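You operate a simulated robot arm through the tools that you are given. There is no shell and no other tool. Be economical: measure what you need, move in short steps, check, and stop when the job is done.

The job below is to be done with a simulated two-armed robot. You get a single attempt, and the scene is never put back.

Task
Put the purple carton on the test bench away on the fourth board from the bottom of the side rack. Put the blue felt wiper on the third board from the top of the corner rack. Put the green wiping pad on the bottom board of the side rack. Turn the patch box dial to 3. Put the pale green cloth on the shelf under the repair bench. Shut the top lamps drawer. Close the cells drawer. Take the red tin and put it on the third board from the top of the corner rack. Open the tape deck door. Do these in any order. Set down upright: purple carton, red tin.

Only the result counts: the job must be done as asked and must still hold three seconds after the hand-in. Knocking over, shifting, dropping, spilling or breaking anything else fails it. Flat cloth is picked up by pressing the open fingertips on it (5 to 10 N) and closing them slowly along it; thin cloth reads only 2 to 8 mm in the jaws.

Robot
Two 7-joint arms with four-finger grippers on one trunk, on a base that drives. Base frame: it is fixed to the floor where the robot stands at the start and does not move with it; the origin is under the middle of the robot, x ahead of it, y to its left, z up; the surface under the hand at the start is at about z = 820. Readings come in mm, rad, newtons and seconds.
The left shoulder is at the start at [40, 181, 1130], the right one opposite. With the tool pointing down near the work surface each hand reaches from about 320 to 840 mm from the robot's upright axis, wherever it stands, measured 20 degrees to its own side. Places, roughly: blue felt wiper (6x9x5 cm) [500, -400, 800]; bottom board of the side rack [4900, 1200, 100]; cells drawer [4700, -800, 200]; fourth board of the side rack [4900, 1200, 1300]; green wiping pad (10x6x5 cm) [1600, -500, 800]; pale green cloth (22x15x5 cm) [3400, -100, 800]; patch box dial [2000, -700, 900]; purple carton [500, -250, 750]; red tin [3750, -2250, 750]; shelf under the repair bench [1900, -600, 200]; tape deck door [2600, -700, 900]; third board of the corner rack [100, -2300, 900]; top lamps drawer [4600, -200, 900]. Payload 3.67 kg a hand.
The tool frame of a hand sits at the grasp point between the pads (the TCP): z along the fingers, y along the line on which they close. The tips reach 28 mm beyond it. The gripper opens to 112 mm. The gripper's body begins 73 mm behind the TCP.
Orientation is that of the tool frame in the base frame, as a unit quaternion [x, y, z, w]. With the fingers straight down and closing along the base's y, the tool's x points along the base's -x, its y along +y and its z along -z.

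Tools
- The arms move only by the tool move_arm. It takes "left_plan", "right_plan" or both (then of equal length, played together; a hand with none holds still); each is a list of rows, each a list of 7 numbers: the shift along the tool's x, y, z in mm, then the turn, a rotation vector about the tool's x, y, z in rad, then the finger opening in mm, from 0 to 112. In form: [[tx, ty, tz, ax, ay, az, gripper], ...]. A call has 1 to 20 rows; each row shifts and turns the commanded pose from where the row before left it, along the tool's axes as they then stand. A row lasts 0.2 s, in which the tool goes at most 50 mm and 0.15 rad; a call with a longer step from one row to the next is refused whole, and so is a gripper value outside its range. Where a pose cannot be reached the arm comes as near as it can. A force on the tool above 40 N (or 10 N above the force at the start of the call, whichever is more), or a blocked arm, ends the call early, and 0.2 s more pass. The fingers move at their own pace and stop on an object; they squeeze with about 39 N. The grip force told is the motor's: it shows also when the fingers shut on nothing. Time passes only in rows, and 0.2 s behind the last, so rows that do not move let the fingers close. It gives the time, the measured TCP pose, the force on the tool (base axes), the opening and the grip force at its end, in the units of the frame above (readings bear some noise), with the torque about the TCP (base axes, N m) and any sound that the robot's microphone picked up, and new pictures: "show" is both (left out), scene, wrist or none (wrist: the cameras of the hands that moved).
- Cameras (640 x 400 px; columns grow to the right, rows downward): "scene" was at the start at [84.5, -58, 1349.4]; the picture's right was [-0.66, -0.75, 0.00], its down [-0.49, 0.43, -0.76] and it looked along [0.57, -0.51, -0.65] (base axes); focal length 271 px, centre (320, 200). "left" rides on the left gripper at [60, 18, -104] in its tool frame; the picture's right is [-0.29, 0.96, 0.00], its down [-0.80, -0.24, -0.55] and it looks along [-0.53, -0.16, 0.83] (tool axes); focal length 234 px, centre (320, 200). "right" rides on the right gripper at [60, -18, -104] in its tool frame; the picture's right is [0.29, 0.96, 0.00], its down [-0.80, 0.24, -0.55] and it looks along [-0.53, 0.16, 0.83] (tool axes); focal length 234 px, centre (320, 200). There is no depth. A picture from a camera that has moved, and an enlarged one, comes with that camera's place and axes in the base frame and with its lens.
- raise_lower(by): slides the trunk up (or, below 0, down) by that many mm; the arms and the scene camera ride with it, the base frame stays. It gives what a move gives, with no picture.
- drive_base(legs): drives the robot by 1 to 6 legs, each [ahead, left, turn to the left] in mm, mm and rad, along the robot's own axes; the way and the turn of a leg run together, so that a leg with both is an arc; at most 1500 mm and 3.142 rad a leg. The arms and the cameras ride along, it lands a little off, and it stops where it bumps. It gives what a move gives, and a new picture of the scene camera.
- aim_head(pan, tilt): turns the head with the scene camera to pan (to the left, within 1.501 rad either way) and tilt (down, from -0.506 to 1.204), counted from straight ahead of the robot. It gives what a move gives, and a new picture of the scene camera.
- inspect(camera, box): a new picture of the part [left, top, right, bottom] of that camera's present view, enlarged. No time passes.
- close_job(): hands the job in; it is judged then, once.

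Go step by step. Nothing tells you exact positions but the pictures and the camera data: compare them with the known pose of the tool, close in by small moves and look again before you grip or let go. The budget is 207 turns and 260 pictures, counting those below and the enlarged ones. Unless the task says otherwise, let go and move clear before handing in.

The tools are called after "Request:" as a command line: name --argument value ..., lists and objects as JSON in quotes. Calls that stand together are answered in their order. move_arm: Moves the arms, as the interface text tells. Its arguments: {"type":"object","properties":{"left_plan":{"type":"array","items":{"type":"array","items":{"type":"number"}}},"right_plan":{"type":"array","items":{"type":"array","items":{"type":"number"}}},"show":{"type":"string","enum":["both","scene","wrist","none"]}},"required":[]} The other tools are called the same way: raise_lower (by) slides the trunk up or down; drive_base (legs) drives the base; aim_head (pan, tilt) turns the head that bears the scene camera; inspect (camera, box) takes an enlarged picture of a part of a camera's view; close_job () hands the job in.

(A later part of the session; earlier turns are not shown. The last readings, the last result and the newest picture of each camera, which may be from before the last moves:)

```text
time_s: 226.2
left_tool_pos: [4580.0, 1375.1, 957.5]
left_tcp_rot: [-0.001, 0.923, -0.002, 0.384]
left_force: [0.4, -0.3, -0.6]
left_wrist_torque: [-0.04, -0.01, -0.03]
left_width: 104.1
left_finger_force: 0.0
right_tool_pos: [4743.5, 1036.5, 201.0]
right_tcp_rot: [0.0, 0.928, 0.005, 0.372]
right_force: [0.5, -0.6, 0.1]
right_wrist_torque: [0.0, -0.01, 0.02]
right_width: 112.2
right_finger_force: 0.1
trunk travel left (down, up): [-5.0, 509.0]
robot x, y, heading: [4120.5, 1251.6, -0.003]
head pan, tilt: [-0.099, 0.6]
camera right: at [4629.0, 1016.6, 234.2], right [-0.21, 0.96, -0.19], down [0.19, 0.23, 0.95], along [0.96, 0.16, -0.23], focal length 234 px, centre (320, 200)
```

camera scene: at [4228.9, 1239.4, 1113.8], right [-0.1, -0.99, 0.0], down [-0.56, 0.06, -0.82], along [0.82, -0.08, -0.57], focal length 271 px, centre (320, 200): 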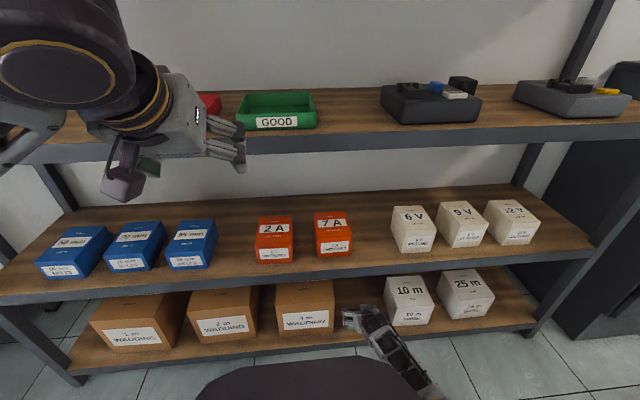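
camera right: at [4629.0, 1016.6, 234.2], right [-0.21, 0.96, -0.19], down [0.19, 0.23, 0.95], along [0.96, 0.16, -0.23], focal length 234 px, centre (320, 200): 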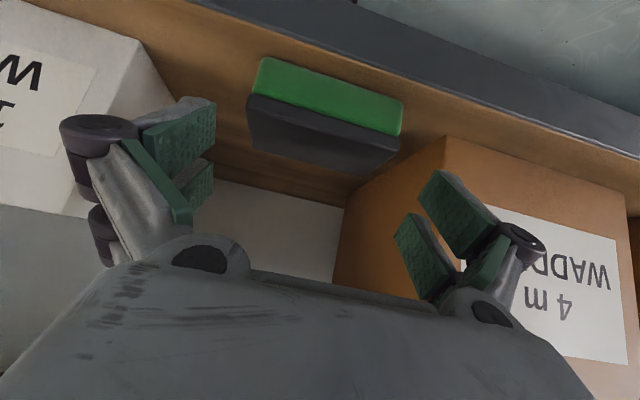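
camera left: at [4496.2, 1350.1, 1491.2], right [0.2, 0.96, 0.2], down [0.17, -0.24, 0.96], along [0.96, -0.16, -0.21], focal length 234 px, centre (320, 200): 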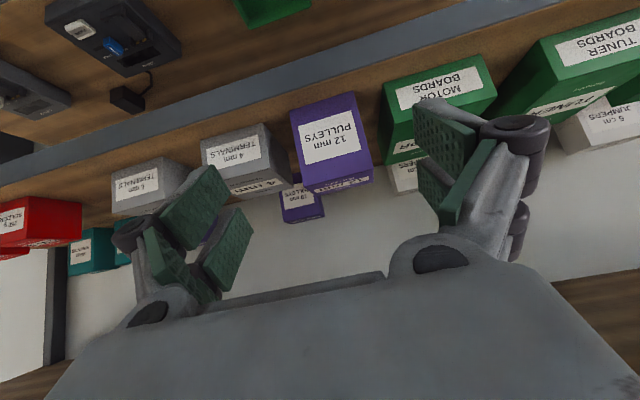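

The pad is on the bottom board. I back out, raise the right hand, then turn to face −y for the corridor by the cabinet.

Request:
drive_base --legs '[[-300, 0, 0]]'

Request:
move_arm --right_plan '[[-23, 0, -41.3, 0, 0, 0, 80], [-23, 0, -41.3, 0, 0, 0, 60], [-23, 0, -41.3, 0, 0, 0, 40], [-23, 0, -41.3, 0, 0, 0, 20], [-23, 0, -41.3, 0, 0, 0, 20], [-23, 0, -41.3, 0, 0, 0, 20], [-23, 0, -41.3, 0, 0, 0, 20], [-23, 0, -41.3, 0, 0, 0, 20], [-23, 0, -41.3, 0, 0, 0, 20], [-23, 0, -41.3, 0, 0, 0, 20], [-23, 0, -41.3, 0, 0, 0, 20]]' --show "none"

Request:
aim_head --pan 0.5 --tilt 0.45

Request:
drive_base --legs '[[0, 0, -1.571], [0, 160, 0], [450, 0, 0]]'

```text
time_s: 228.3
left_tool_pos: [4280.6, 1375.5, 957.6]
left_tcp_rot: [-0.002, 0.923, -0.001, 0.384]
left_force: [0.3, 0.8, -0.2]
left_wrist_torque: [-0.01, -0.01, 0.0]
left_width: 104.0
left_finger_force: 0.1
right_tool_pos: [4445.7, 1037.8, 201.4]
right_tcp_rot: [-0.001, 0.927, 0.005, 0.374]
right_force: [-0.6, 0.0, 0.2]
right_wrist_torque: [-0.03, -0.02, 0.03]
right_width: 112.1
right_finger_force: 0.1
trunk travel left (down, up): [-5.0, 509.0]
robot x, y, heading: [3820.9, 1250.6, 0.006]
head pan, tilt: [-0.099, 0.6]
camera scene: at [3928.4, 1239.8, 1114.1], right [-0.1, -1.0, 0.0], down [-0.56, 0.06, -0.83], along [0.82, -0.08, -0.56], focal length 271 px, centre (320, 200)
```

scene: 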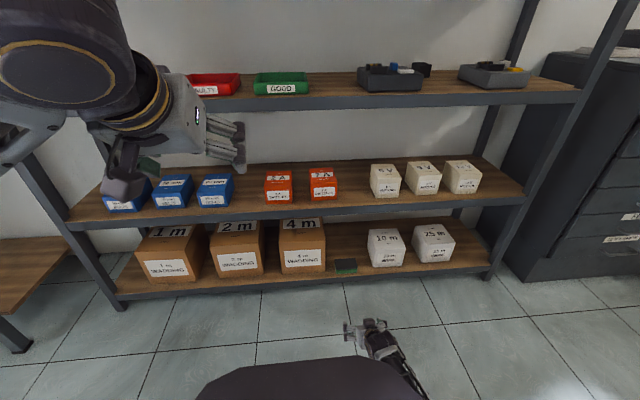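

```text
time_s: 230.7
left_tool_pos: [4281.9, 1376.8, 956.4]
left_tcp_rot: [-0.001, 0.923, -0.002, 0.384]
left_force: [0.0, 0.3, -0.1]
left_wrist_torque: [-0.02, -0.01, 0.0]
left_width: 104.0
left_finger_force: 0.0
right_tool_pos: [4314.6, 1032.7, 703.9]
right_tcp_rot: [-0.002, 0.928, 0.005, 0.373]
right_force: [-0.2, -0.2, -0.1]
right_wrist_torque: [-0.03, 0.01, 0.03]
right_width: 19.8
right_finger_force: 0.1
trunk travel left (down, up): [-5.0, 509.0]
robot x, y, heading: [3818.2, 1248.7, 0.002]
head pan, tilt: [-0.099, 0.6]
```

```text
time_s: 231.7
left_tool_pos: [4281.8, 1375.9, 956.5]
left_tcp_rot: [-0.002, 0.923, -0.002, 0.384]
left_force: [0.1, 0.8, 0.0]
left_wrist_torque: [0.02, 0.01, 0.01]
left_width: 104.0
left_finger_force: 0.1
right_tool_pos: [4314.1, 1032.4, 703.2]
right_tcp_rot: [-0.002, 0.928, 0.005, 0.373]
right_force: [0.2, -0.3, 0.0]
right_wrist_torque: [-0.01, -0.01, -0.01]
right_width: 20.1
right_finger_force: 0.1
trunk travel left (down, up): [-5.0, 509.0]
robot x, y, heading: [3819.0, 1250.4, 0.006]
head pan, tilt: [0.499, 0.45]
camera scene: at [3921.8, 1292.5, 1127.6], right [0.48, -0.88, 0.0], down [-0.38, -0.21, -0.9], along [0.79, 0.43, -0.44], focal length 271 px, centre (320, 200)
```

scene: 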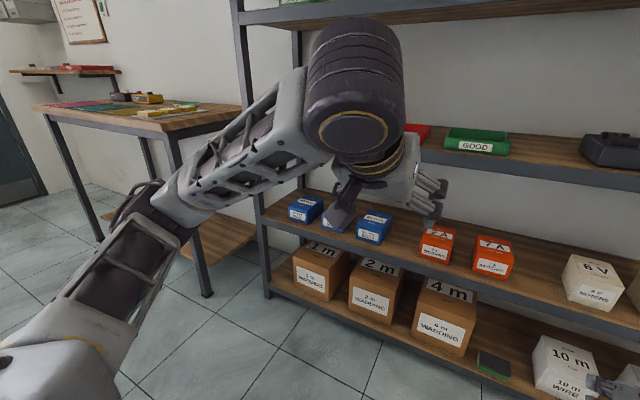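

```text
time_s: 239.6
left_tool_pos: [4133.8, 354.5, 957.4]
left_tcp_rot: [0.639, 0.666, -0.267, 0.275]
left_force: [-0.1, -0.6, 0.1]
left_wrist_torque: [0.01, 0.0, 0.03]
left_width: 103.9
left_finger_force: 0.1
right_tool_pos: [3791.9, 308.9, 703.1]
right_tcp_rot: [0.643, 0.669, -0.255, 0.272]
right_force: [-0.2, 1.3, -0.1]
right_wrist_torque: [-0.04, 0.02, -0.02]
right_width: 19.9
right_finger_force: 0.1
trunk travel left (down, up): [-5.0, 509.0]
robot x, y, heading: [3991.4, 809.9, -1.535]
head pan, tilt: [0.499, 0.45]
camera scene: at [4039.6, 710.3, 1127.5], right [-0.86, -0.51, 0.0], down [-0.22, 0.37, -0.9], along [0.46, -0.77, -0.44], focal length 271 px, centre (320, 200)
```

scene: 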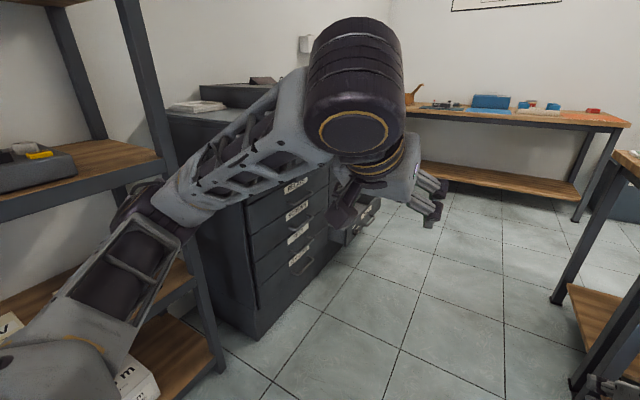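

I raise the trunk to nominal for a better view of the drawers.

Request:
raise_lower --by 250

Request:
drive_base --legs '[[250, 0, -0.036]]'

Request:
aim_head --pan 1.1 --tilt 0.6

```text
time_s: 242.2
left_tool_pos: [4133.5, 354.5, 1205.3]
left_tcp_rot: [0.639, 0.667, -0.267, 0.275]
left_force: [-0.3, -0.2, -1.1]
left_wrist_torque: [0.0, 0.02, -0.01]
left_width: 104.2
left_finger_force: 0.1
right_tool_pos: [3792.9, 309.7, 953.9]
right_tcp_rot: [0.643, 0.669, -0.256, 0.271]
right_force: [1.5, -0.3, -0.1]
right_wrist_torque: [-0.01, 0.01, -0.02]
right_width: 20.4
right_finger_force: 0.1
trunk travel left (down, up): [-255.0, 259.0]
robot x, y, heading: [3991.4, 809.6, -1.528]
head pan, tilt: [0.499, 0.45]
```

```text
time_s: 244.1
left_tool_pos: [4122.5, 101.1, 1205.9]
left_tcp_rot: [0.652, 0.654, -0.273, 0.27]
left_force: [0.0, 0.9, -0.7]
left_wrist_torque: [0.04, 0.0, -0.01]
left_width: 104.1
left_finger_force: 0.1
right_tool_pos: [3778.9, 69.9, 952.7]
right_tcp_rot: [0.656, 0.657, -0.26, 0.267]
right_force: [-0.7, -0.1, -0.2]
right_wrist_torque: [0.04, 0.02, -0.02]
right_width: 20.0
right_finger_force: 0.1
trunk travel left (down, up): [-255.0, 259.0]
robot x, y, heading: [3994.6, 568.6, -1.569]
head pan, tilt: [0.499, 0.45]
camera scene: at [4040.9, 461.3, 1377.1], right [-0.88, -0.48, 0.0], down [-0.21, 0.38, -0.9], along [0.43, -0.79, -0.44], focal length 271 px, centre (320, 200)
```

scene: 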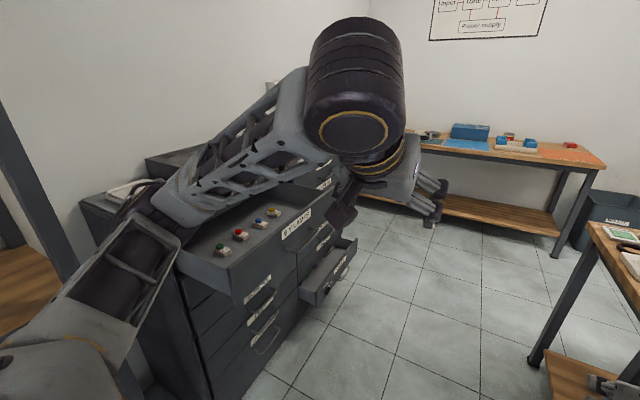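

```text
time_s: 245.1
left_tool_pos: [4121.2, 102.0, 1206.6]
left_tcp_rot: [0.652, 0.654, -0.273, 0.27]
left_force: [0.0, -0.6, -0.2]
left_wrist_torque: [0.0, 0.0, 0.0]
left_width: 104.1
left_finger_force: 0.0
right_tool_pos: [3778.6, 70.2, 952.6]
right_tcp_rot: [0.656, 0.657, -0.26, 0.266]
right_force: [0.7, -0.7, -0.2]
right_wrist_torque: [-0.02, 0.02, 0.01]
right_width: 20.1
right_finger_force: 0.0
trunk travel left (down, up): [-255.0, 259.0]
robot x, y, heading: [3995.9, 565.1, -1.57]
head pan, tilt: [1.1, 0.6]
camera scene: at [4075.6, 502.5, 1363.7], right [-0.45, -0.89, 0.0], down [-0.5, 0.26, -0.83], along [0.74, -0.37, -0.56], focal length 271 px, centre (320, 200)
```

scene: 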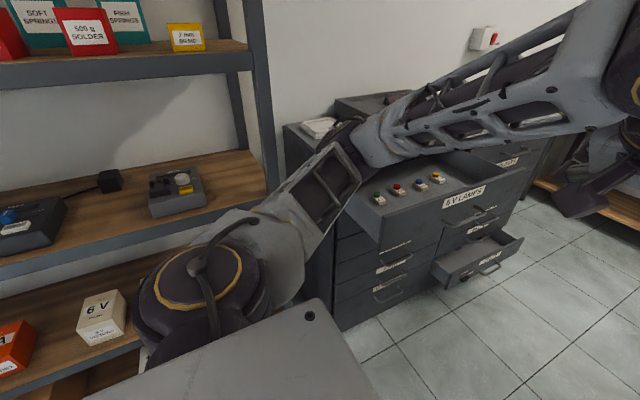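

Lamps drawer front is at x≈4480 (y 118…−475, top ≈930), cabinet face ≈4700. I turn the left hand to point toward the cabinet and close it for pushing.

Request:
move_arm --left_plan '[[0, 0, 0, -0.101, 0, -0.101, 80], [0, 0, 0, -0.101, 0, -0.101, 60], [0, 0, 0, -0.101, 0, -0.101, 40], [0, 0, 0, -0.101, 0, -0.101, 20], [0, 0, 0, -0.101, 0, -0.101, 0], [0, 0, 0, -0.101, 0, -0.101, 0], [0, 0, 0, -0.101, 0, -0.101, 0], [0, 0, 0, -0.101, 0, -0.101, 0], [0, 0, 0, -0.101, 0, -0.101, 0], [0, 0, 0, -0.101, 0, -0.101, 0], [0, 0, 0, -0.101, 0, -0.101, 0], [0, 0, 0, 0, -0.14, 0, 0], [0, 0, 0, 0, -0.14, 0, 0], [0, 0, 0, 0, -0.14, 0, 0]]' --show "scene"

```text
time_s: 248.1
left_tool_pos: [4122.3, 101.9, 1206.5]
left_tcp_rot: [-0.002, 0.825, -0.001, 0.565]
left_force: [-0.7, 0.1, 0.5]
left_wrist_torque: [0.0, -0.03, -0.03]
left_width: 0.3
left_finger_force: 35.6
right_tool_pos: [3777.8, 70.5, 952.3]
right_tcp_rot: [0.655, 0.657, -0.261, 0.268]
right_force: [0.7, 0.3, -0.4]
right_wrist_torque: [0.0, 0.02, -0.01]
right_width: 20.0
right_finger_force: 0.1
trunk travel left (down, up): [-255.0, 259.0]
robot x, y, heading: [3998.3, 563.0, -1.57]
head pan, tilt: [1.1, 0.6]
camera scene: at [4074.2, 503.0, 1363.7], right [-0.45, -0.89, 0.0], down [-0.5, 0.26, -0.83], along [0.74, -0.37, -0.56], focal length 271 px, centre (320, 200)
```

scene: 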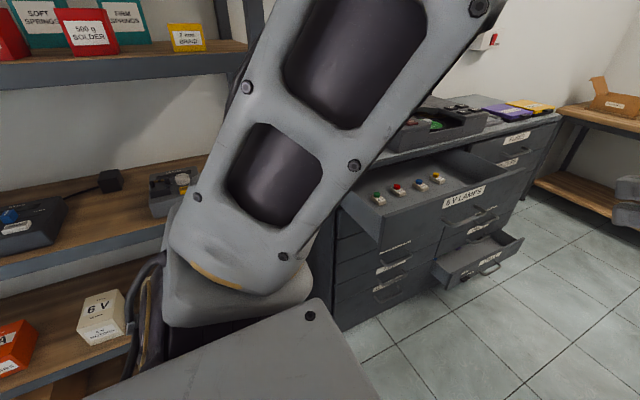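

The drawer is plain to see now. I drive 340 mm forward, then lower the hand in front of the drawer face.

Request:
drive_base --legs '[[330, 0, 0]]'

Request:
move_arm --left_plan '[[42.6, 0, 16.5, 0, 0, 0, 0], [42.6, 0, 16.5, 0, 0, 0, 0], [42.6, 0, 16.5, 0, 0, 0, 0], [42.6, 0, 16.5, 0, 0, 0, 0], [42.6, 0, 16.5, 0, 0, 0, 0], [42.6, 0, 16.5, 0, 0, 0, 0], [42.6, 0, 16.5, 0, 0, 0, 0]]'

```text
time_s: 250.3
left_tool_pos: [4121.2, -225.3, 1204.8]
left_tcp_rot: [-0.001, 0.825, -0.001, 0.565]
left_force: [0.4, -0.2, -1.0]
left_wrist_torque: [0.03, 0.0, 0.02]
left_width: 0.1
left_finger_force: 35.7
right_tool_pos: [3778.4, -255.3, 952.3]
right_tcp_rot: [0.656, 0.656, -0.261, 0.267]
right_force: [-0.2, 0.2, -0.2]
right_wrist_torque: [0.02, 0.0, -0.01]
right_width: 20.2
right_finger_force: 0.1
trunk travel left (down, up): [-255.0, 259.0]
robot x, y, heading: [3996.0, 239.8, -1.575]
head pan, tilt: [1.1, 0.6]
camera scene: at [4075.9, 176.4, 1363.6], right [-0.45, -0.89, 0.0], down [-0.5, 0.26, -0.82], along [0.74, -0.37, -0.57], focal length 271 px, centre (320, 200)
```

scene: 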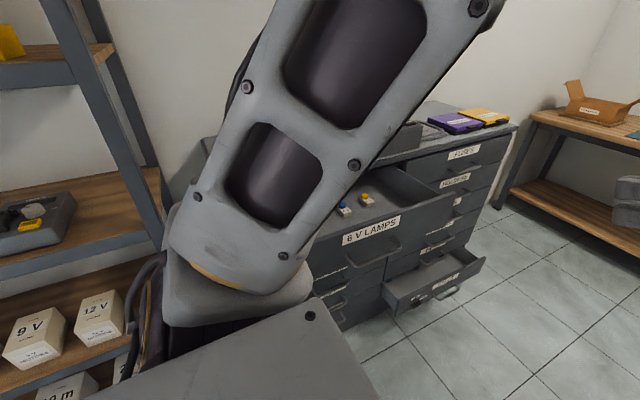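

```text
time_s: 251.9
left_tool_pos: [4121.7, -226.6, 887.0]
left_tcp_rot: [-0.002, 0.825, -0.001, 0.565]
left_force: [-0.3, -0.2, 0.8]
left_wrist_torque: [0.0, 0.0, 0.02]
left_width: 0.1
left_finger_force: 35.2
right_tool_pos: [3778.2, -255.7, 952.6]
right_tcp_rot: [0.656, 0.657, -0.26, 0.267]
right_force: [-0.5, -0.6, -0.9]
right_wrist_torque: [-0.02, 0.0, 0.01]
right_width: 20.1
right_finger_force: 0.0
trunk travel left (down, up): [-255.0, 259.0]
robot x, y, heading: [3995.8, 240.5, -1.569]
head pan, tilt: [1.1, 0.6]
camera scene: at [4075.9, 175.9, 1363.6], right [-0.45, -0.89, 0.0], down [-0.5, 0.26, -0.82], along [0.74, -0.37, -0.57], focal length 271 px, centre (320, 200)
camera left: at [4001.2, -207.8, 867.6], right [0.1, 0.96, 0.27], down [-0.23, -0.24, 0.94], along [0.97, -0.16, 0.19], focal length 234 px, centre (320, 200)
```

scene: 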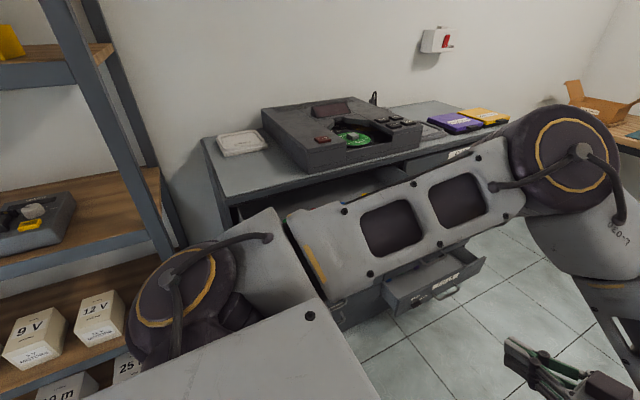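
left: 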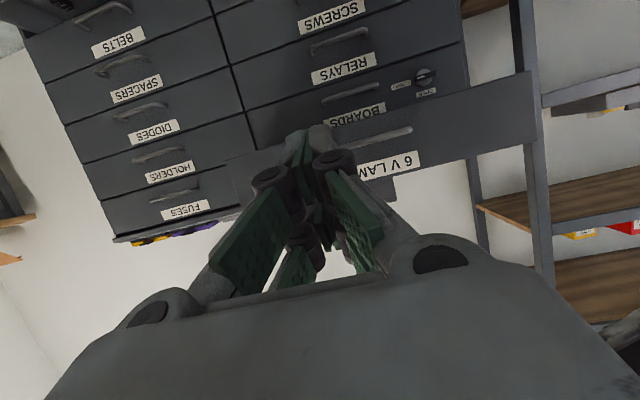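

I move horizontally toward the drawer face.

Request:
move_arm --left_plan '[[-14.4, 3, 37.3, 0, 0, 0, 0], [-14.4, 3, 37.3, 0, 0, 0, 0], [-14.4, 3, 37.3, 0, 0, 0, 0], [-14.4, 3, 37.3, 0, 0, 0, 0], [-14.4, 3, 37.3, 0, 0, 0, 0], [-14.4, 3, 37.3, 0, 0, 0, 0], [-14.4, 3, 37.3, 0, 0, 0, 0]]'

```text
time_s: 253.5
left_tool_pos: [4404.3, -203.0, 885.5]
left_tcp_rot: [-0.001, 0.826, 0.0, 0.563]
left_force: [-0.2, 3.6, -8.8]
left_wrist_torque: [0.0, 0.22, 0.02]
left_width: 5.9
left_finger_force: 35.9
right_tool_pos: [3779.7, -255.3, 953.0]
right_tcp_rot: [0.656, 0.657, -0.261, 0.267]
right_force: [-0.8, 0.1, 0.6]
right_wrist_torque: [-0.01, 0.01, 0.0]
right_width: 19.9
right_finger_force: 0.1
trunk travel left (down, up): [-255.0, 259.0]
robot x, y, heading: [3997.3, 239.8, -1.568]
head pan, tilt: [1.1, 0.6]
camera scene: at [4077.8, 177.1, 1363.4], right [-0.45, -0.89, 0.0], down [-0.5, 0.26, -0.82], along [0.73, -0.37, -0.57], focal length 271 px, centre (320, 200)
camera left: at [4285.4, -184.4, 866.8], right [0.1, 0.96, 0.27], down [-0.22, -0.24, 0.94], along [0.97, -0.16, 0.19], focal length 234 px, centre (320, 200)
```

scene: 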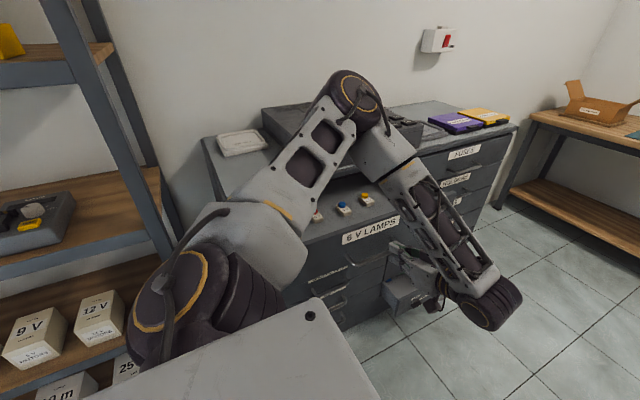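
left: 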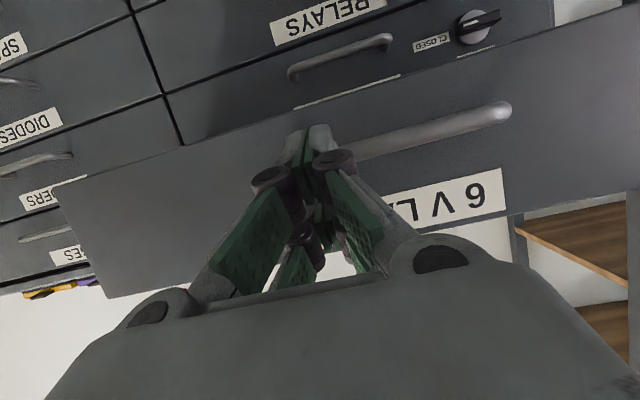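

There is a small knob labelled "CLOSED" below this drawer. I zoom in to read it.

Request:
inspect --camera "left" --box '[380, 0, 540, 100]'

Request:
inspect --camera "left" --box '[240, 80, 432, 200]'

```text
4.00 times, centred on (460, 50) of left
camera zoom: at [4285.4, -184.4, 866.8], right [0.1, 0.96, 0.27], down [-0.22, -0.24, 0.94], along [0.97, -0.16, 0.19], focal length 937 px, centre (-240, 800)
```

zoom: 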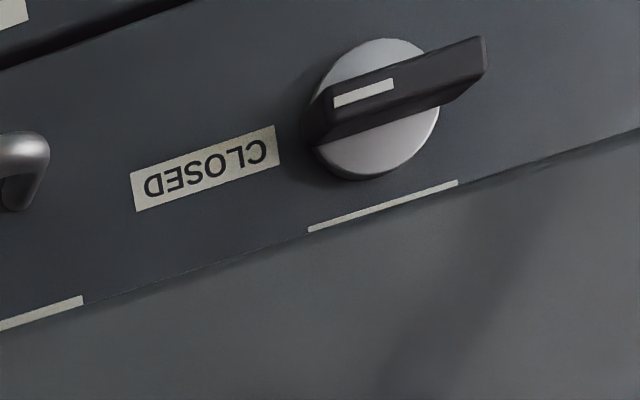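

```text
3.33 times, centred on (336, 140) of left
camera zoom: at [4285.4, -184.4, 866.8], right [0.1, 0.96, 0.27], down [-0.22, -0.24, 0.94], along [0.97, -0.16, 0.19], focal length 781 px, centre (267, 400)
```

zoom: 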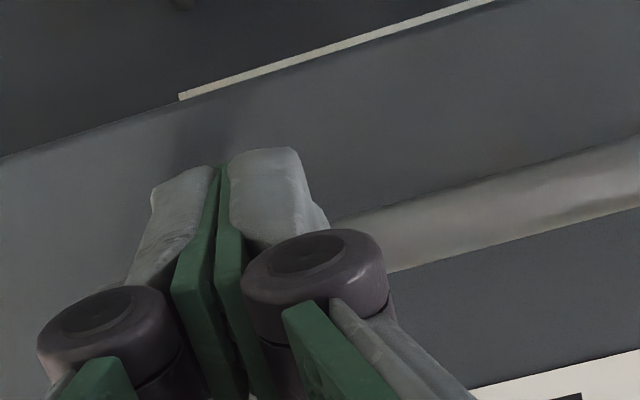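

The knob is some catch; I first test pushing. I shift clear of the handle end and push the flat face gently.

Request:
move_arm --left_plan '[[7, 0, -19, 0, 0, 0, 0], [0, -20, 0, 0, 0, 0, 0], [0, -15, 0, 0, 0, 0, 0], [-7, 0, 18, 0, 0, 0, 0], [-7, 0, 18, 0, 0, 0, 0], [-7, 0, 18, 0, 0, 0, 0], [-7, 0, 18, 0, 0, 0, 0]]' --show "wrist"

```text
time_s: 255.1
left_tool_pos: [4461.3, -239.2, 885.8]
left_tcp_rot: [0.0, 0.825, -0.002, 0.565]
left_force: [0.1, 0.1, 0.0]
left_wrist_torque: [0.02, 0.02, 0.0]
left_width: 0.1
left_finger_force: 35.9
right_tool_pos: [3778.2, -255.0, 952.9]
right_tcp_rot: [0.657, 0.656, -0.261, 0.266]
right_force: [0.3, 0.4, 0.8]
right_wrist_torque: [0.01, 0.03, 0.02]
right_width: 20.1
right_finger_force: 0.0
trunk travel left (down, up): [-255.0, 259.0]
robot x, y, heading: [3991.9, 238.4, -1.57]
head pan, tilt: [1.1, 0.6]
camera left: at [4341.2, -220.1, 868.1], right [0.1, 0.96, 0.27], down [-0.23, -0.24, 0.94], along [0.97, -0.16, 0.19], focal length 234 px, centre (320, 200)
```

left: 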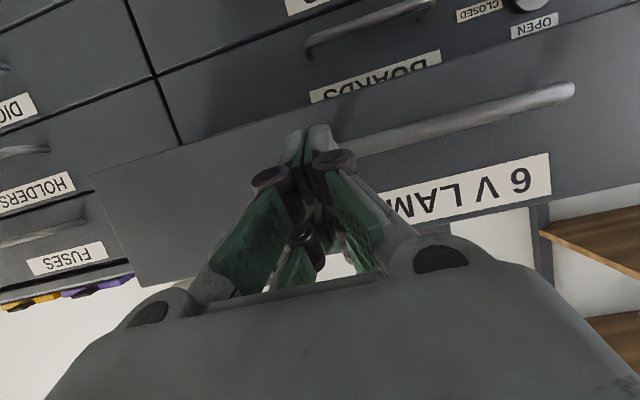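

Labels read CLOSED and OPEN. I continue pushing to see whether the drawer slides in.

Request:
move_arm --left_plan '[[-9, 0, 23.3, 0, 0, 0, 0], [-9, 0, 23.3, 0, 0, 0, 0], [-9, 0, 23.3, 0, 0, 0, 0], [-9, 0, 23.3, 0, 0, 0, 0], [-9, 0, 23.3, 0, 0, 0, 0], [-9, 0, 23.3, 0, 0, 0, 0]]' --show "wrist"

```text
time_s: 256.5
left_tool_pos: [4610.1, -238.2, 885.9]
left_tcp_rot: [-0.003, 0.825, 0.0, 0.565]
left_force: [-0.5, 0.1, 0.2]
left_wrist_torque: [0.04, -0.01, 0.0]
left_width: 0.2
left_finger_force: 35.9
right_tool_pos: [3779.8, -255.6, 952.2]
right_tcp_rot: [0.655, 0.657, -0.261, 0.267]
right_force: [0.1, 0.1, 0.5]
right_wrist_torque: [-0.02, 0.02, -0.02]
right_width: 20.1
right_finger_force: 0.0
trunk travel left (down, up): [-255.0, 259.0]
robot x, y, heading: [3998.3, 240.7, -1.569]
head pan, tilt: [1.1, 0.6]
camera left: at [4490.4, -219.4, 867.0], right [0.1, 0.96, 0.26], down [-0.23, -0.24, 0.94], along [0.97, -0.16, 0.19], focal length 234 px, centre (320, 200)
```

left: 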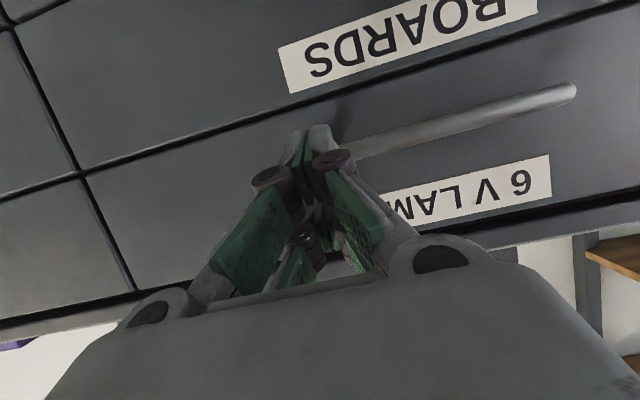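

It slides in nearly flush. I push on until it stops.

Request:
move_arm --left_plan '[[-4, 0, 9.3, 0, 0, 0, 0], [-4, 0, 9.3, 0, 0, 0, 0], [-4, 0, 9.3, 0, 0, 0, 0], [-4, 0, 9.3, 0, 0, 0, 0], [-4, 0, 9.3, 0, 0, 0, 0]]' --show "wrist"

```text
time_s: 257.0
left_tool_pos: [4616.1, -240.2, 882.1]
left_tcp_rot: [0.006, 0.828, -0.001, 0.56]
left_force: [-9.7, -1.0, -0.4]
left_wrist_torque: [-0.07, 0.17, 0.08]
left_width: 0.1
left_finger_force: 35.7
right_tool_pos: [3776.7, -255.6, 952.5]
right_tcp_rot: [0.656, 0.656, -0.261, 0.266]
right_force: [1.0, -0.2, 0.0]
right_wrist_torque: [0.03, 0.02, -0.02]
right_width: 20.1
right_finger_force: 0.0
trunk travel left (down, up): [-255.0, 259.0]
robot x, y, heading: [3994.7, 238.8, -1.574]
head pan, tilt: [1.1, 0.6]
stopped in row 2 (left hand): the force on the tool passed its limit at 48 N (the readings are from after the stop); the commanded pose is now the measured one
camera left: at [4496.7, -220.3, 865.6], right [0.12, 0.96, 0.27], down [-0.22, -0.24, 0.95], along [0.97, -0.17, 0.18], focal length 234 px, centre (320, 200)
```

left: 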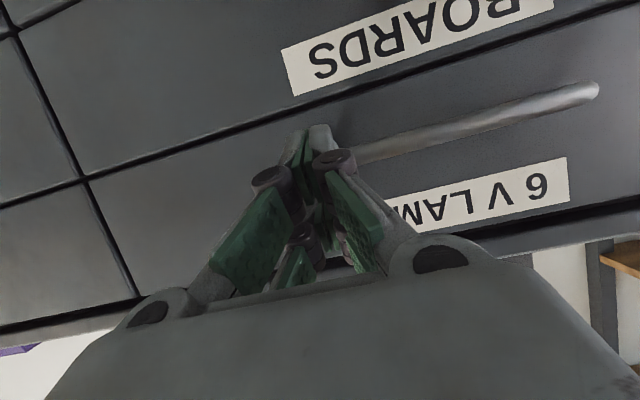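

It hit its stop. I withdraw and check it stays shut.

Request:
move_arm --left_plan '[[12, 0, -37, 0, 0, 0, 0], [14.4, 0, -37.3, 0, 0, 0, 0], [14.4, 0, -37.3, 0, 0, 0, 0], [14.4, 0, -37.3, 0, 0, 0, 0], [14.4, 0, -37.3, 0, 0, 0, 0], [14.4, 0, -37.3, 0, 0, 0, 0], [14.4, 0, -37.3, 0, 0, 0, 0], [14.4, 0, -37.3, 0, 0, 0, 0]]'

```text
time_s: 258.8
left_tool_pos: [4297.5, -236.9, 888.6]
left_tcp_rot: [0.006, 0.827, -0.002, 0.562]
left_force: [-0.4, 0.3, 0.1]
left_wrist_torque: [0.01, -0.01, 0.0]
left_width: 0.1
left_finger_force: 35.7
right_tool_pos: [3775.5, -255.4, 952.5]
right_tcp_rot: [0.657, 0.655, -0.261, 0.266]
right_force: [-0.1, 0.4, -0.8]
right_wrist_torque: [0.0, 0.0, 0.02]
right_width: 20.1
right_finger_force: 0.1
trunk travel left (down, up): [-255.0, 259.0]
robot x, y, heading: [3994.6, 240.1, -1.571]
head pan, tilt: [1.1, 0.6]
camera scene: at [4073.9, 176.8, 1363.7], right [-0.45, -0.89, 0.0], down [-0.5, 0.26, -0.83], along [0.74, -0.37, -0.56], focal length 271 px, centre (320, 200)
camera left: at [4178.0, -216.9, 870.5], right [0.11, 0.96, 0.27], down [-0.22, -0.24, 0.94], along [0.97, -0.17, 0.19], focal length 234 px, centre (320, 200)
```

scene: 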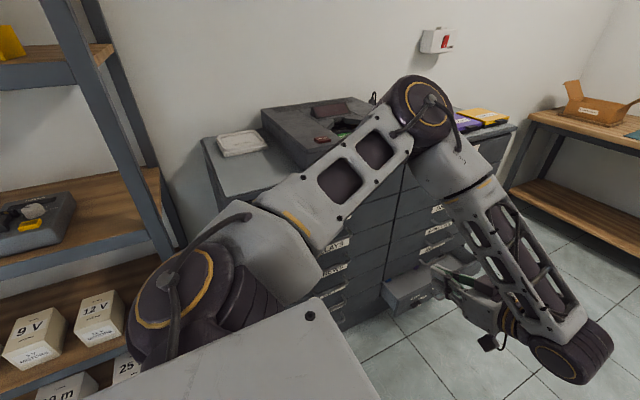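
left: 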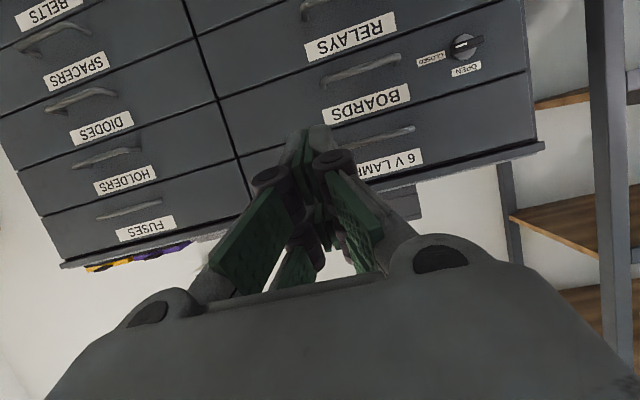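

Request:
inspect --camera "left" --box '[230, 40, 550, 240]'

```text
2.00 times, centred on (390, 140) of left
camera zoom: at [4178.0, -216.9, 870.5], right [0.11, 0.96, 0.27], down [-0.22, -0.24, 0.94], along [0.97, -0.17, 0.19], focal length 468 px, centre (180, 320)
```

zoom: 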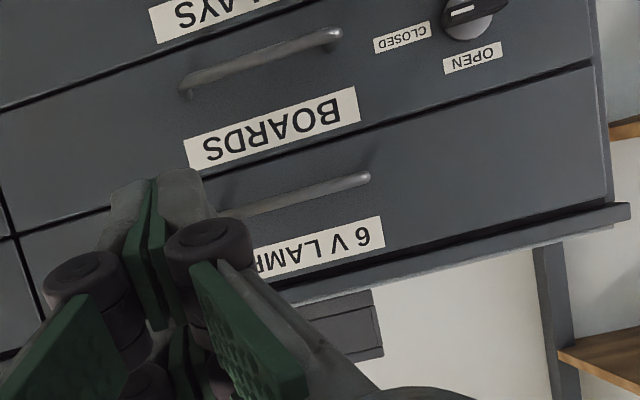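

Shut flush. For the low cells drawer I lower the trunk, shift nearer the cabinet and drive forward, then look.

Request:
raise_lower --by -250

Request:
drive_base --legs '[[0, 100, 0], [450, 0, 0]]'

Request:
inspect --camera "left" --box '[0, 0, 640, 400]'

```text
time_s: 261.4
left_tool_pos: [4297.8, -236.1, 638.2]
left_tcp_rot: [0.005, 0.827, -0.001, 0.562]
left_force: [0.1, 0.6, 0.1]
left_wrist_torque: [-0.02, -0.01, -0.02]
left_width: 0.0
left_finger_force: 36.0
right_tool_pos: [3777.3, -255.3, 704.3]
right_tcp_rot: [0.656, 0.656, -0.261, 0.266]
right_force: [0.1, -0.5, -0.5]
right_wrist_torque: [0.0, -0.01, 0.0]
right_width: 20.2
right_finger_force: 0.0
trunk travel left (down, up): [-5.0, 509.0]
robot x, y, heading: [3993.1, 243.0, -1.569]
head pan, tilt: [1.1, 0.6]
```

```text
time_s: 264.9
left_tool_pos: [4397.2, -683.6, 637.6]
left_tcp_rot: [0.007, 0.827, -0.002, 0.562]
left_force: [0.6, 0.6, -0.2]
left_wrist_torque: [-0.03, -0.03, 0.0]
left_width: 0.0
left_finger_force: 35.8
right_tool_pos: [3876.0, -700.6, 702.5]
right_tcp_rot: [0.657, 0.655, -0.261, 0.267]
right_force: [0.3, 0.7, -0.2]
right_wrist_torque: [0.0, 0.01, 0.02]
right_width: 20.2
right_finger_force: 0.1
trunk travel left (down, up): [-5.0, 509.0]
robot x, y, heading: [4095.8, -208.9, -1.573]
head pan, tilt: [1.1, 0.6]
camera scene: at [4173.9, -268.7, 1114.0], right [-0.46, -0.89, 0.0], down [-0.5, 0.26, -0.82], along [0.73, -0.38, -0.57], focal length 271 px, centre (320, 200)
```

scene: 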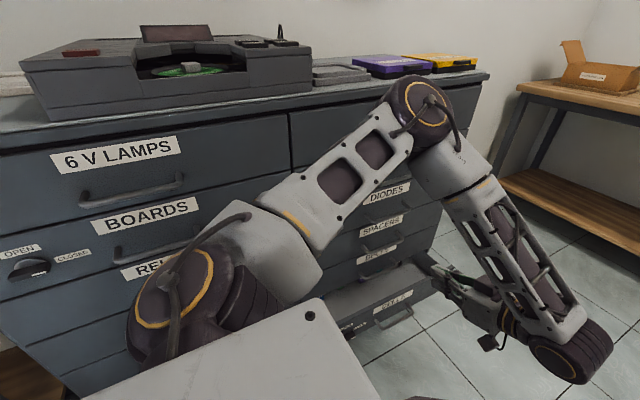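

```text
1.00 times, centred on (320, 200) of left (not enlarged: the box is as wide or as high as the picture)
camera zoom: at [4277.0, -662.5, 620.3], right [0.12, 0.96, 0.27], down [-0.22, -0.24, 0.94], along [0.97, -0.17, 0.18], focal length 234 px, centre (320, 200)
```

zoom: 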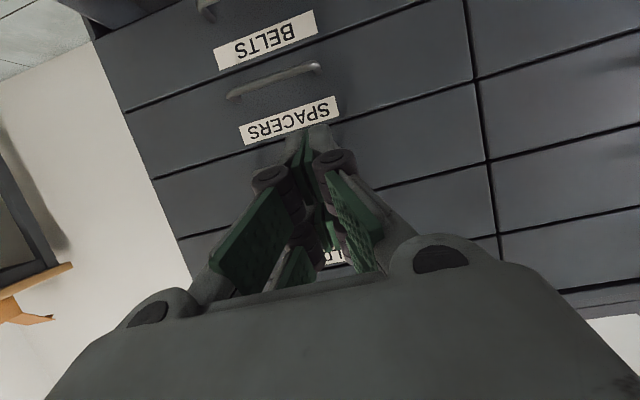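

The CELLS drawer front is near (4600,-800,220). I re-pitch to 45°, move ahead of the base, and lower the hand in front of it.

Request:
move_arm --left_plan '[[0, -35, 0, 0, 0.14, 0, 0], [0, -35, 0, 0, 0.14, 0, 0], [0, -36, 0, 0, 0.14, 0, 0], [32, 0, 32, 0, 0, 0, 0], [32, 0, 32, 0, 0, 0, 0], [32, 0, 32, 0, 0, 0, 0], [32, 0, 32, 0, 0, 0, 0], [32, 0, 32, 0, 0, 0, 0], [32, 0, 32, 0, 0, 0, 0], [32, 0, 32, 0, 0, 0, 0], [32, 0, 32, 0, 0, 0, 0], [32, 0, 32, 0, 0, 0, 0]]'

```text
time_s: 267.5
left_tool_pos: [4388.9, -786.4, 229.0]
left_tcp_rot: [0.007, 0.926, 0.001, 0.377]
left_force: [1.7, 0.1, -0.7]
left_wrist_torque: [-0.01, 0.02, -0.05]
left_width: 0.0
left_finger_force: 35.6
right_tool_pos: [3875.5, -701.0, 703.0]
right_tcp_rot: [0.657, 0.656, -0.26, 0.267]
right_force: [-0.6, -0.8, -0.1]
right_wrist_torque: [-0.02, -0.02, -0.02]
right_width: 20.2
right_finger_force: 0.1
trunk travel left (down, up): [-5.0, 509.0]
robot x, y, heading: [4094.5, -207.6, -1.571]
head pan, tilt: [1.1, 0.6]
camera scene: at [4173.5, -268.4, 1114.0], right [-0.46, -0.89, 0.0], down [-0.5, 0.26, -0.83], along [0.73, -0.38, -0.56], focal length 271 px, centre (320, 200)
camera left: at [4273.6, -765.9, 260.3], right [0.22, 0.95, 0.21], down [0.18, -0.25, 0.95], along [0.96, -0.17, -0.23], focal length 234 px, centre (320, 200)
```

scene: 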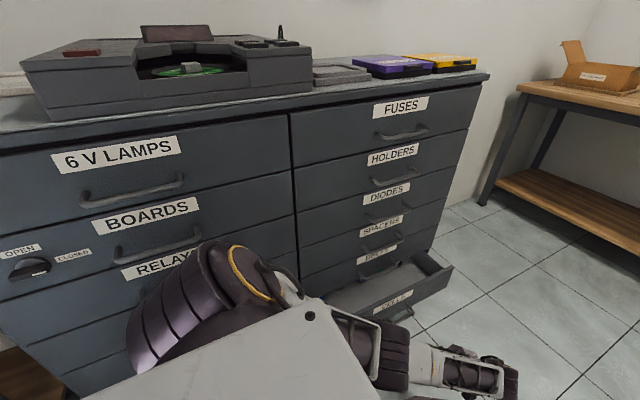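
left: 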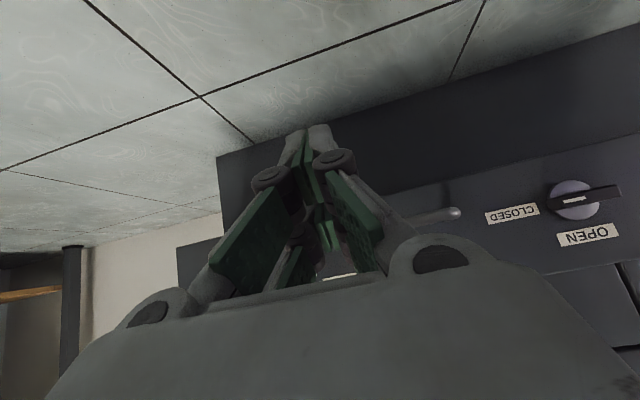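

This drawer too has a knob (pointer at CLOSED). Face centre is z≈255; I raise the hand to press above the handle, and push.

Request:
move_arm --left_plan '[[-23, 0, -23, 0, 0, 0, 0], [-20, 0, -20, 0, 0, 0, 0], [-20, 0, 20, 0, 0, 0, 0], [-20, 0, 20, 0, 0, 0, 0], [-20, 0, 20, 0, 0, 0, 0], [-20, 0, 20, 0, 0, 0, 0]]' --show "wrist"

```text
time_s: 268.9
left_tool_pos: [4503.2, -786.4, 288.9]
left_tcp_rot: [0.005, 0.926, 0.001, 0.376]
left_force: [-0.2, -0.1, 0.4]
left_wrist_torque: [0.0, 0.01, 0.0]
left_width: 0.0
left_finger_force: 35.8
right_tool_pos: [3875.0, -698.6, 703.1]
right_tcp_rot: [0.658, 0.655, -0.262, 0.266]
right_force: [0.7, -0.9, 0.1]
right_wrist_torque: [0.02, 0.01, 0.0]
right_width: 19.7
right_finger_force: 0.1
trunk travel left (down, up): [-5.0, 509.0]
robot x, y, heading: [4088.5, -205.8, -1.574]
head pan, tilt: [1.1, 0.6]
camera left: at [4386.4, -767.2, 320.9], right [0.22, 0.95, 0.2], down [0.18, -0.25, 0.95], along [0.96, -0.17, -0.23], focal length 234 px, centre (320, 200)
```

left: 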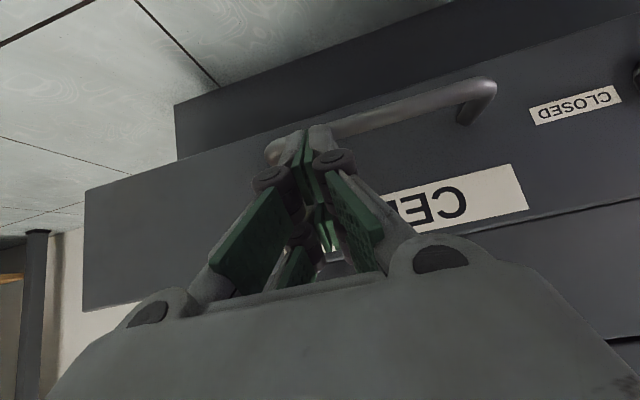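

Lined up above the handle. I push forward.

Request:
move_arm --left_plan '[[-8, 0, 8, 0, 0, 0, 0], [-8, 0, 8, 0, 0, 0, 0], [-8, 0, 8, 0, 0, 0, 0], [-8, 0, 8, 0, 0, 0, 0], [-8, 0, 8, 0, 0, 0, 0], [-8, 0, 8, 0, 0, 0, 0], [-8, 0, 8, 0, 0, 0, 0], [-8, 0, 8, 0, 0, 0, 0]]' --show "wrist"

```text
time_s: 270.7
left_tool_pos: [4595.0, -789.4, 288.3]
left_tcp_rot: [0.006, 0.927, 0.0, 0.376]
left_force: [0.3, -0.5, 0.2]
left_wrist_torque: [0.02, -0.06, 0.06]
left_width: 5.8
left_finger_force: 35.6
right_tool_pos: [3875.1, -699.0, 702.9]
right_tcp_rot: [0.657, 0.655, -0.261, 0.266]
right_force: [0.6, -0.6, 0.2]
right_wrist_torque: [0.01, -0.04, 0.0]
right_width: 19.9
right_finger_force: 0.1
trunk travel left (down, up): [-5.0, 509.0]
robot x, y, heading: [4094.9, -203.7, -1.577]
head pan, tilt: [1.1, 0.6]
camera left: at [4478.0, -768.7, 320.7], right [0.22, 0.95, 0.2], down [0.18, -0.25, 0.95], along [0.96, -0.17, -0.23], focal length 234 px, centre (320, 200)
```

left: 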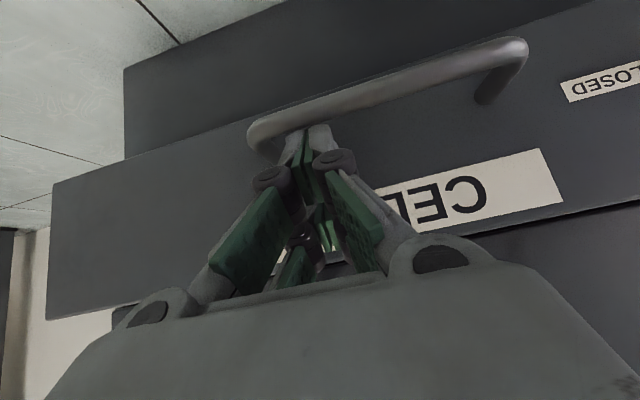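

Request:
move_arm --left_plan '[[-6, 0, 6, 0, 0, 0, 0], [-6, 0, 6, 0, 0, 0, 0], [-6, 0, 6, 0, 0, 0, 0], [-6, 0, 6, 0, 0, 0, 0], [-6, 0, 6, 0, 0, 0, 0], [-6, 0, 6, 0, 0, 0, 0]]'

```text
time_s: 272.1
left_tool_pos: [4644.7, -789.0, 288.2]
left_tcp_rot: [0.006, 0.926, 0.0, 0.377]
left_force: [-4.9, 3.0, 3.2]
left_wrist_torque: [0.0, -0.07, 0.12]
left_width: 6.0
left_finger_force: 36.0
right_tool_pos: [3873.7, -699.5, 702.9]
right_tcp_rot: [0.657, 0.655, -0.261, 0.266]
right_force: [-0.5, 1.3, 1.1]
right_wrist_torque: [-0.01, -0.01, 0.0]
right_width: 20.0
right_finger_force: 0.1
trunk travel left (down, up): [-5.0, 509.0]
robot x, y, heading: [4093.3, -203.5, -1.574]
head pan, tilt: [1.1, 0.6]
camera scene: at [4173.5, -267.8, 1114.1], right [-0.46, -0.89, 0.0], down [-0.5, 0.26, -0.83], along [0.73, -0.38, -0.56], focal length 271 px, centre (320, 200)
camera left: at [4528.6, -769.3, 320.7], right [0.22, 0.95, 0.2], down [0.18, -0.25, 0.95], along [0.96, -0.17, -0.23], focal length 234 px, centre (320, 200)
```

scene: 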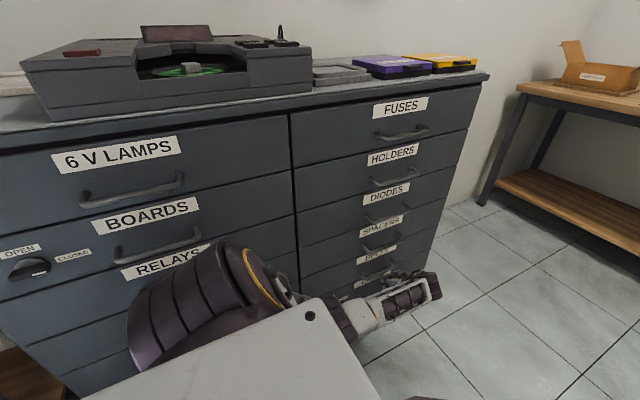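
left: 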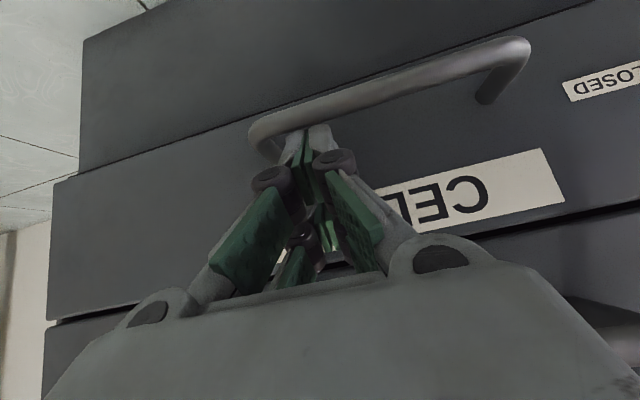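

It slides with little force, nearly flush. I push on until the stop.

Request:
move_arm --left_plan '[[-4, 0, 4, 0, 0, 0, 0], [-4, 0, 4, 0, 0, 0, 0], [-4, 0, 4, 0, 0, 0, 0], [-4, 0, 4, 0, 0, 0, 0], [-4, 0, 4, 0, 0, 0, 0], [-4, 0, 4, 0, 0, 0, 0]]' --show "wrist"

```text
time_s: 272.6
left_tool_pos: [4645.3, -788.5, 288.2]
left_tcp_rot: [0.006, 0.927, 0.001, 0.375]
left_force: [-9.1, 10.1, 14.6]
left_wrist_torque: [0.26, -0.49, 0.41]
left_width: 6.2
left_finger_force: 35.3
right_tool_pos: [3873.8, -697.5, 703.6]
right_tcp_rot: [0.658, 0.654, -0.262, 0.267]
right_force: [-0.3, 0.1, 0.0]
right_wrist_torque: [-0.03, 0.0, 0.0]
right_width: 20.2
right_finger_force: 0.1
trunk travel left (down, up): [-5.0, 509.0]
robot x, y, heading: [4096.3, -202.7, -1.571]
head pan, tilt: [1.1, 0.6]
stopped in row 2 (left hand): the force on the tool passed its limit at 47 N (the readings are from after the stop); the commanded pose is now the measured one
camera left: at [4528.8, -769.5, 321.0], right [0.22, 0.95, 0.2], down [0.18, -0.25, 0.95], along [0.96, -0.17, -0.23], focal length 234 px, centre (320, 200)
```

left: 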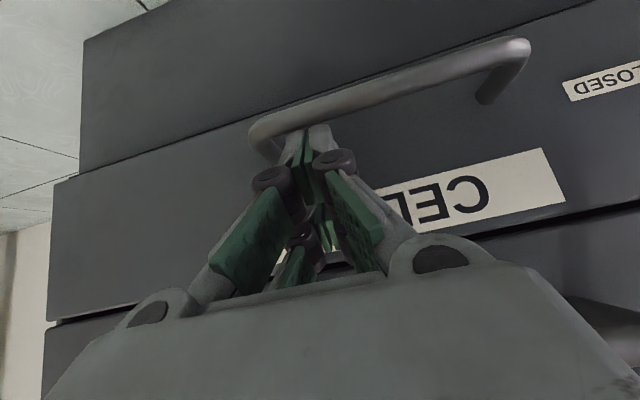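

It stopped. I retreat and check both drawers' flushness closely.

Request:
move_arm --left_plan '[[10, 0, -10, 0, 0, 0, 0], [20, 0, -20, 0, 0, 0, 0], [25, 0, -25, 0, 0, 0, 0], [25, 0, -25, 0, 0, 0, 0], [25, 0, -25, 0, 0, 0, 0]]' --show "wrist"

Request:
inspect --camera "scene" --box '[0, 80, 320, 280]'

Request:
inspect --camera "scene" --box '[280, 200, 472, 320]'

```text
time_s: 273.8
left_tool_pos: [4494.4, -787.2, 289.5]
left_tcp_rot: [0.008, 0.928, 0.001, 0.373]
left_force: [0.1, 0.6, -0.8]
left_wrist_torque: [0.02, 0.07, 0.04]
left_width: 0.0
left_finger_force: 35.8
right_tool_pos: [3873.6, -699.4, 702.9]
right_tcp_rot: [0.657, 0.655, -0.261, 0.267]
right_force: [0.5, -0.6, -0.8]
right_wrist_torque: [-0.02, 0.01, 0.0]
right_width: 20.1
right_finger_force: 0.1
trunk travel left (down, up): [-5.0, 509.0]
robot x, y, heading: [4094.1, -209.5, -1.575]
head pan, tilt: [1.1, 0.6]
camera left: at [4378.9, -767.4, 322.8], right [0.22, 0.95, 0.21], down [0.19, -0.25, 0.95], along [0.96, -0.17, -0.23], focal length 234 px, centre (320, 200)
```

left: 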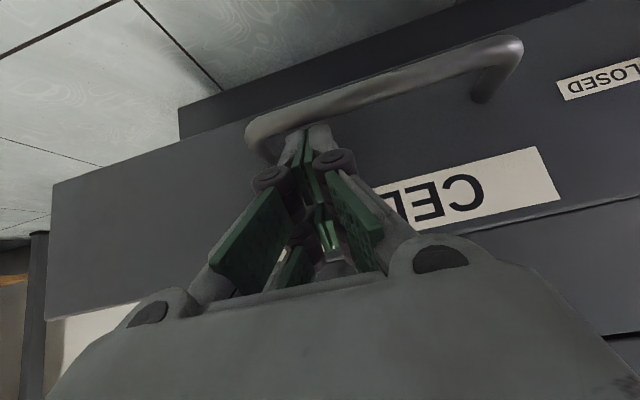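

```text
2.00 times, centred on (160, 180) of scene
camera zoom: at [4173.0, -268.2, 1114.0], right [-0.46, -0.89, 0.0], down [-0.5, 0.26, -0.83], along [0.73, -0.38, -0.56], focal length 542 px, centre (640, 240)
```

zoom: 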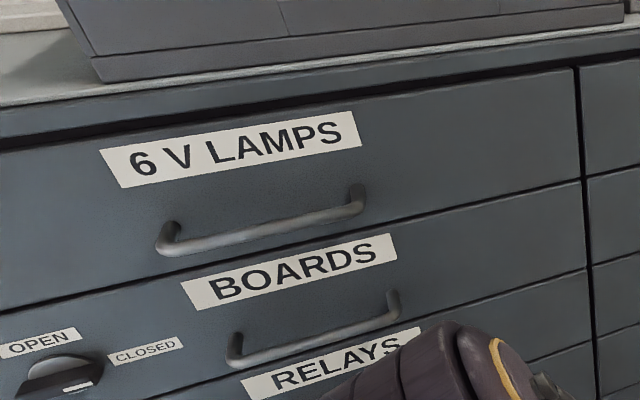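

```text
3.33 times, centred on (376, 260) of scene
camera zoom: at [4173.0, -268.2, 1114.0], right [-0.46, -0.89, 0.0], down [-0.5, 0.26, -0.83], along [0.73, -0.38, -0.56], focal length 903 px, centre (133, 0)
```

zoom: 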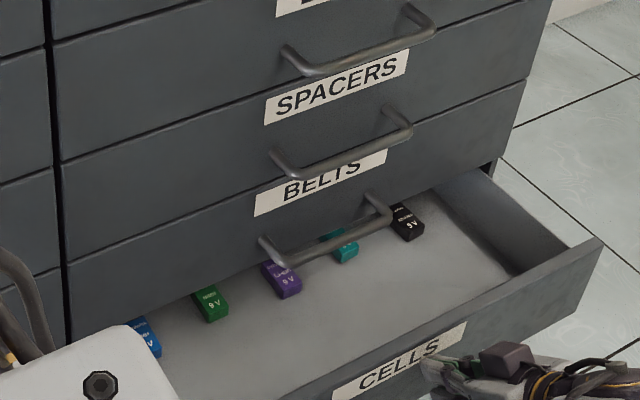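

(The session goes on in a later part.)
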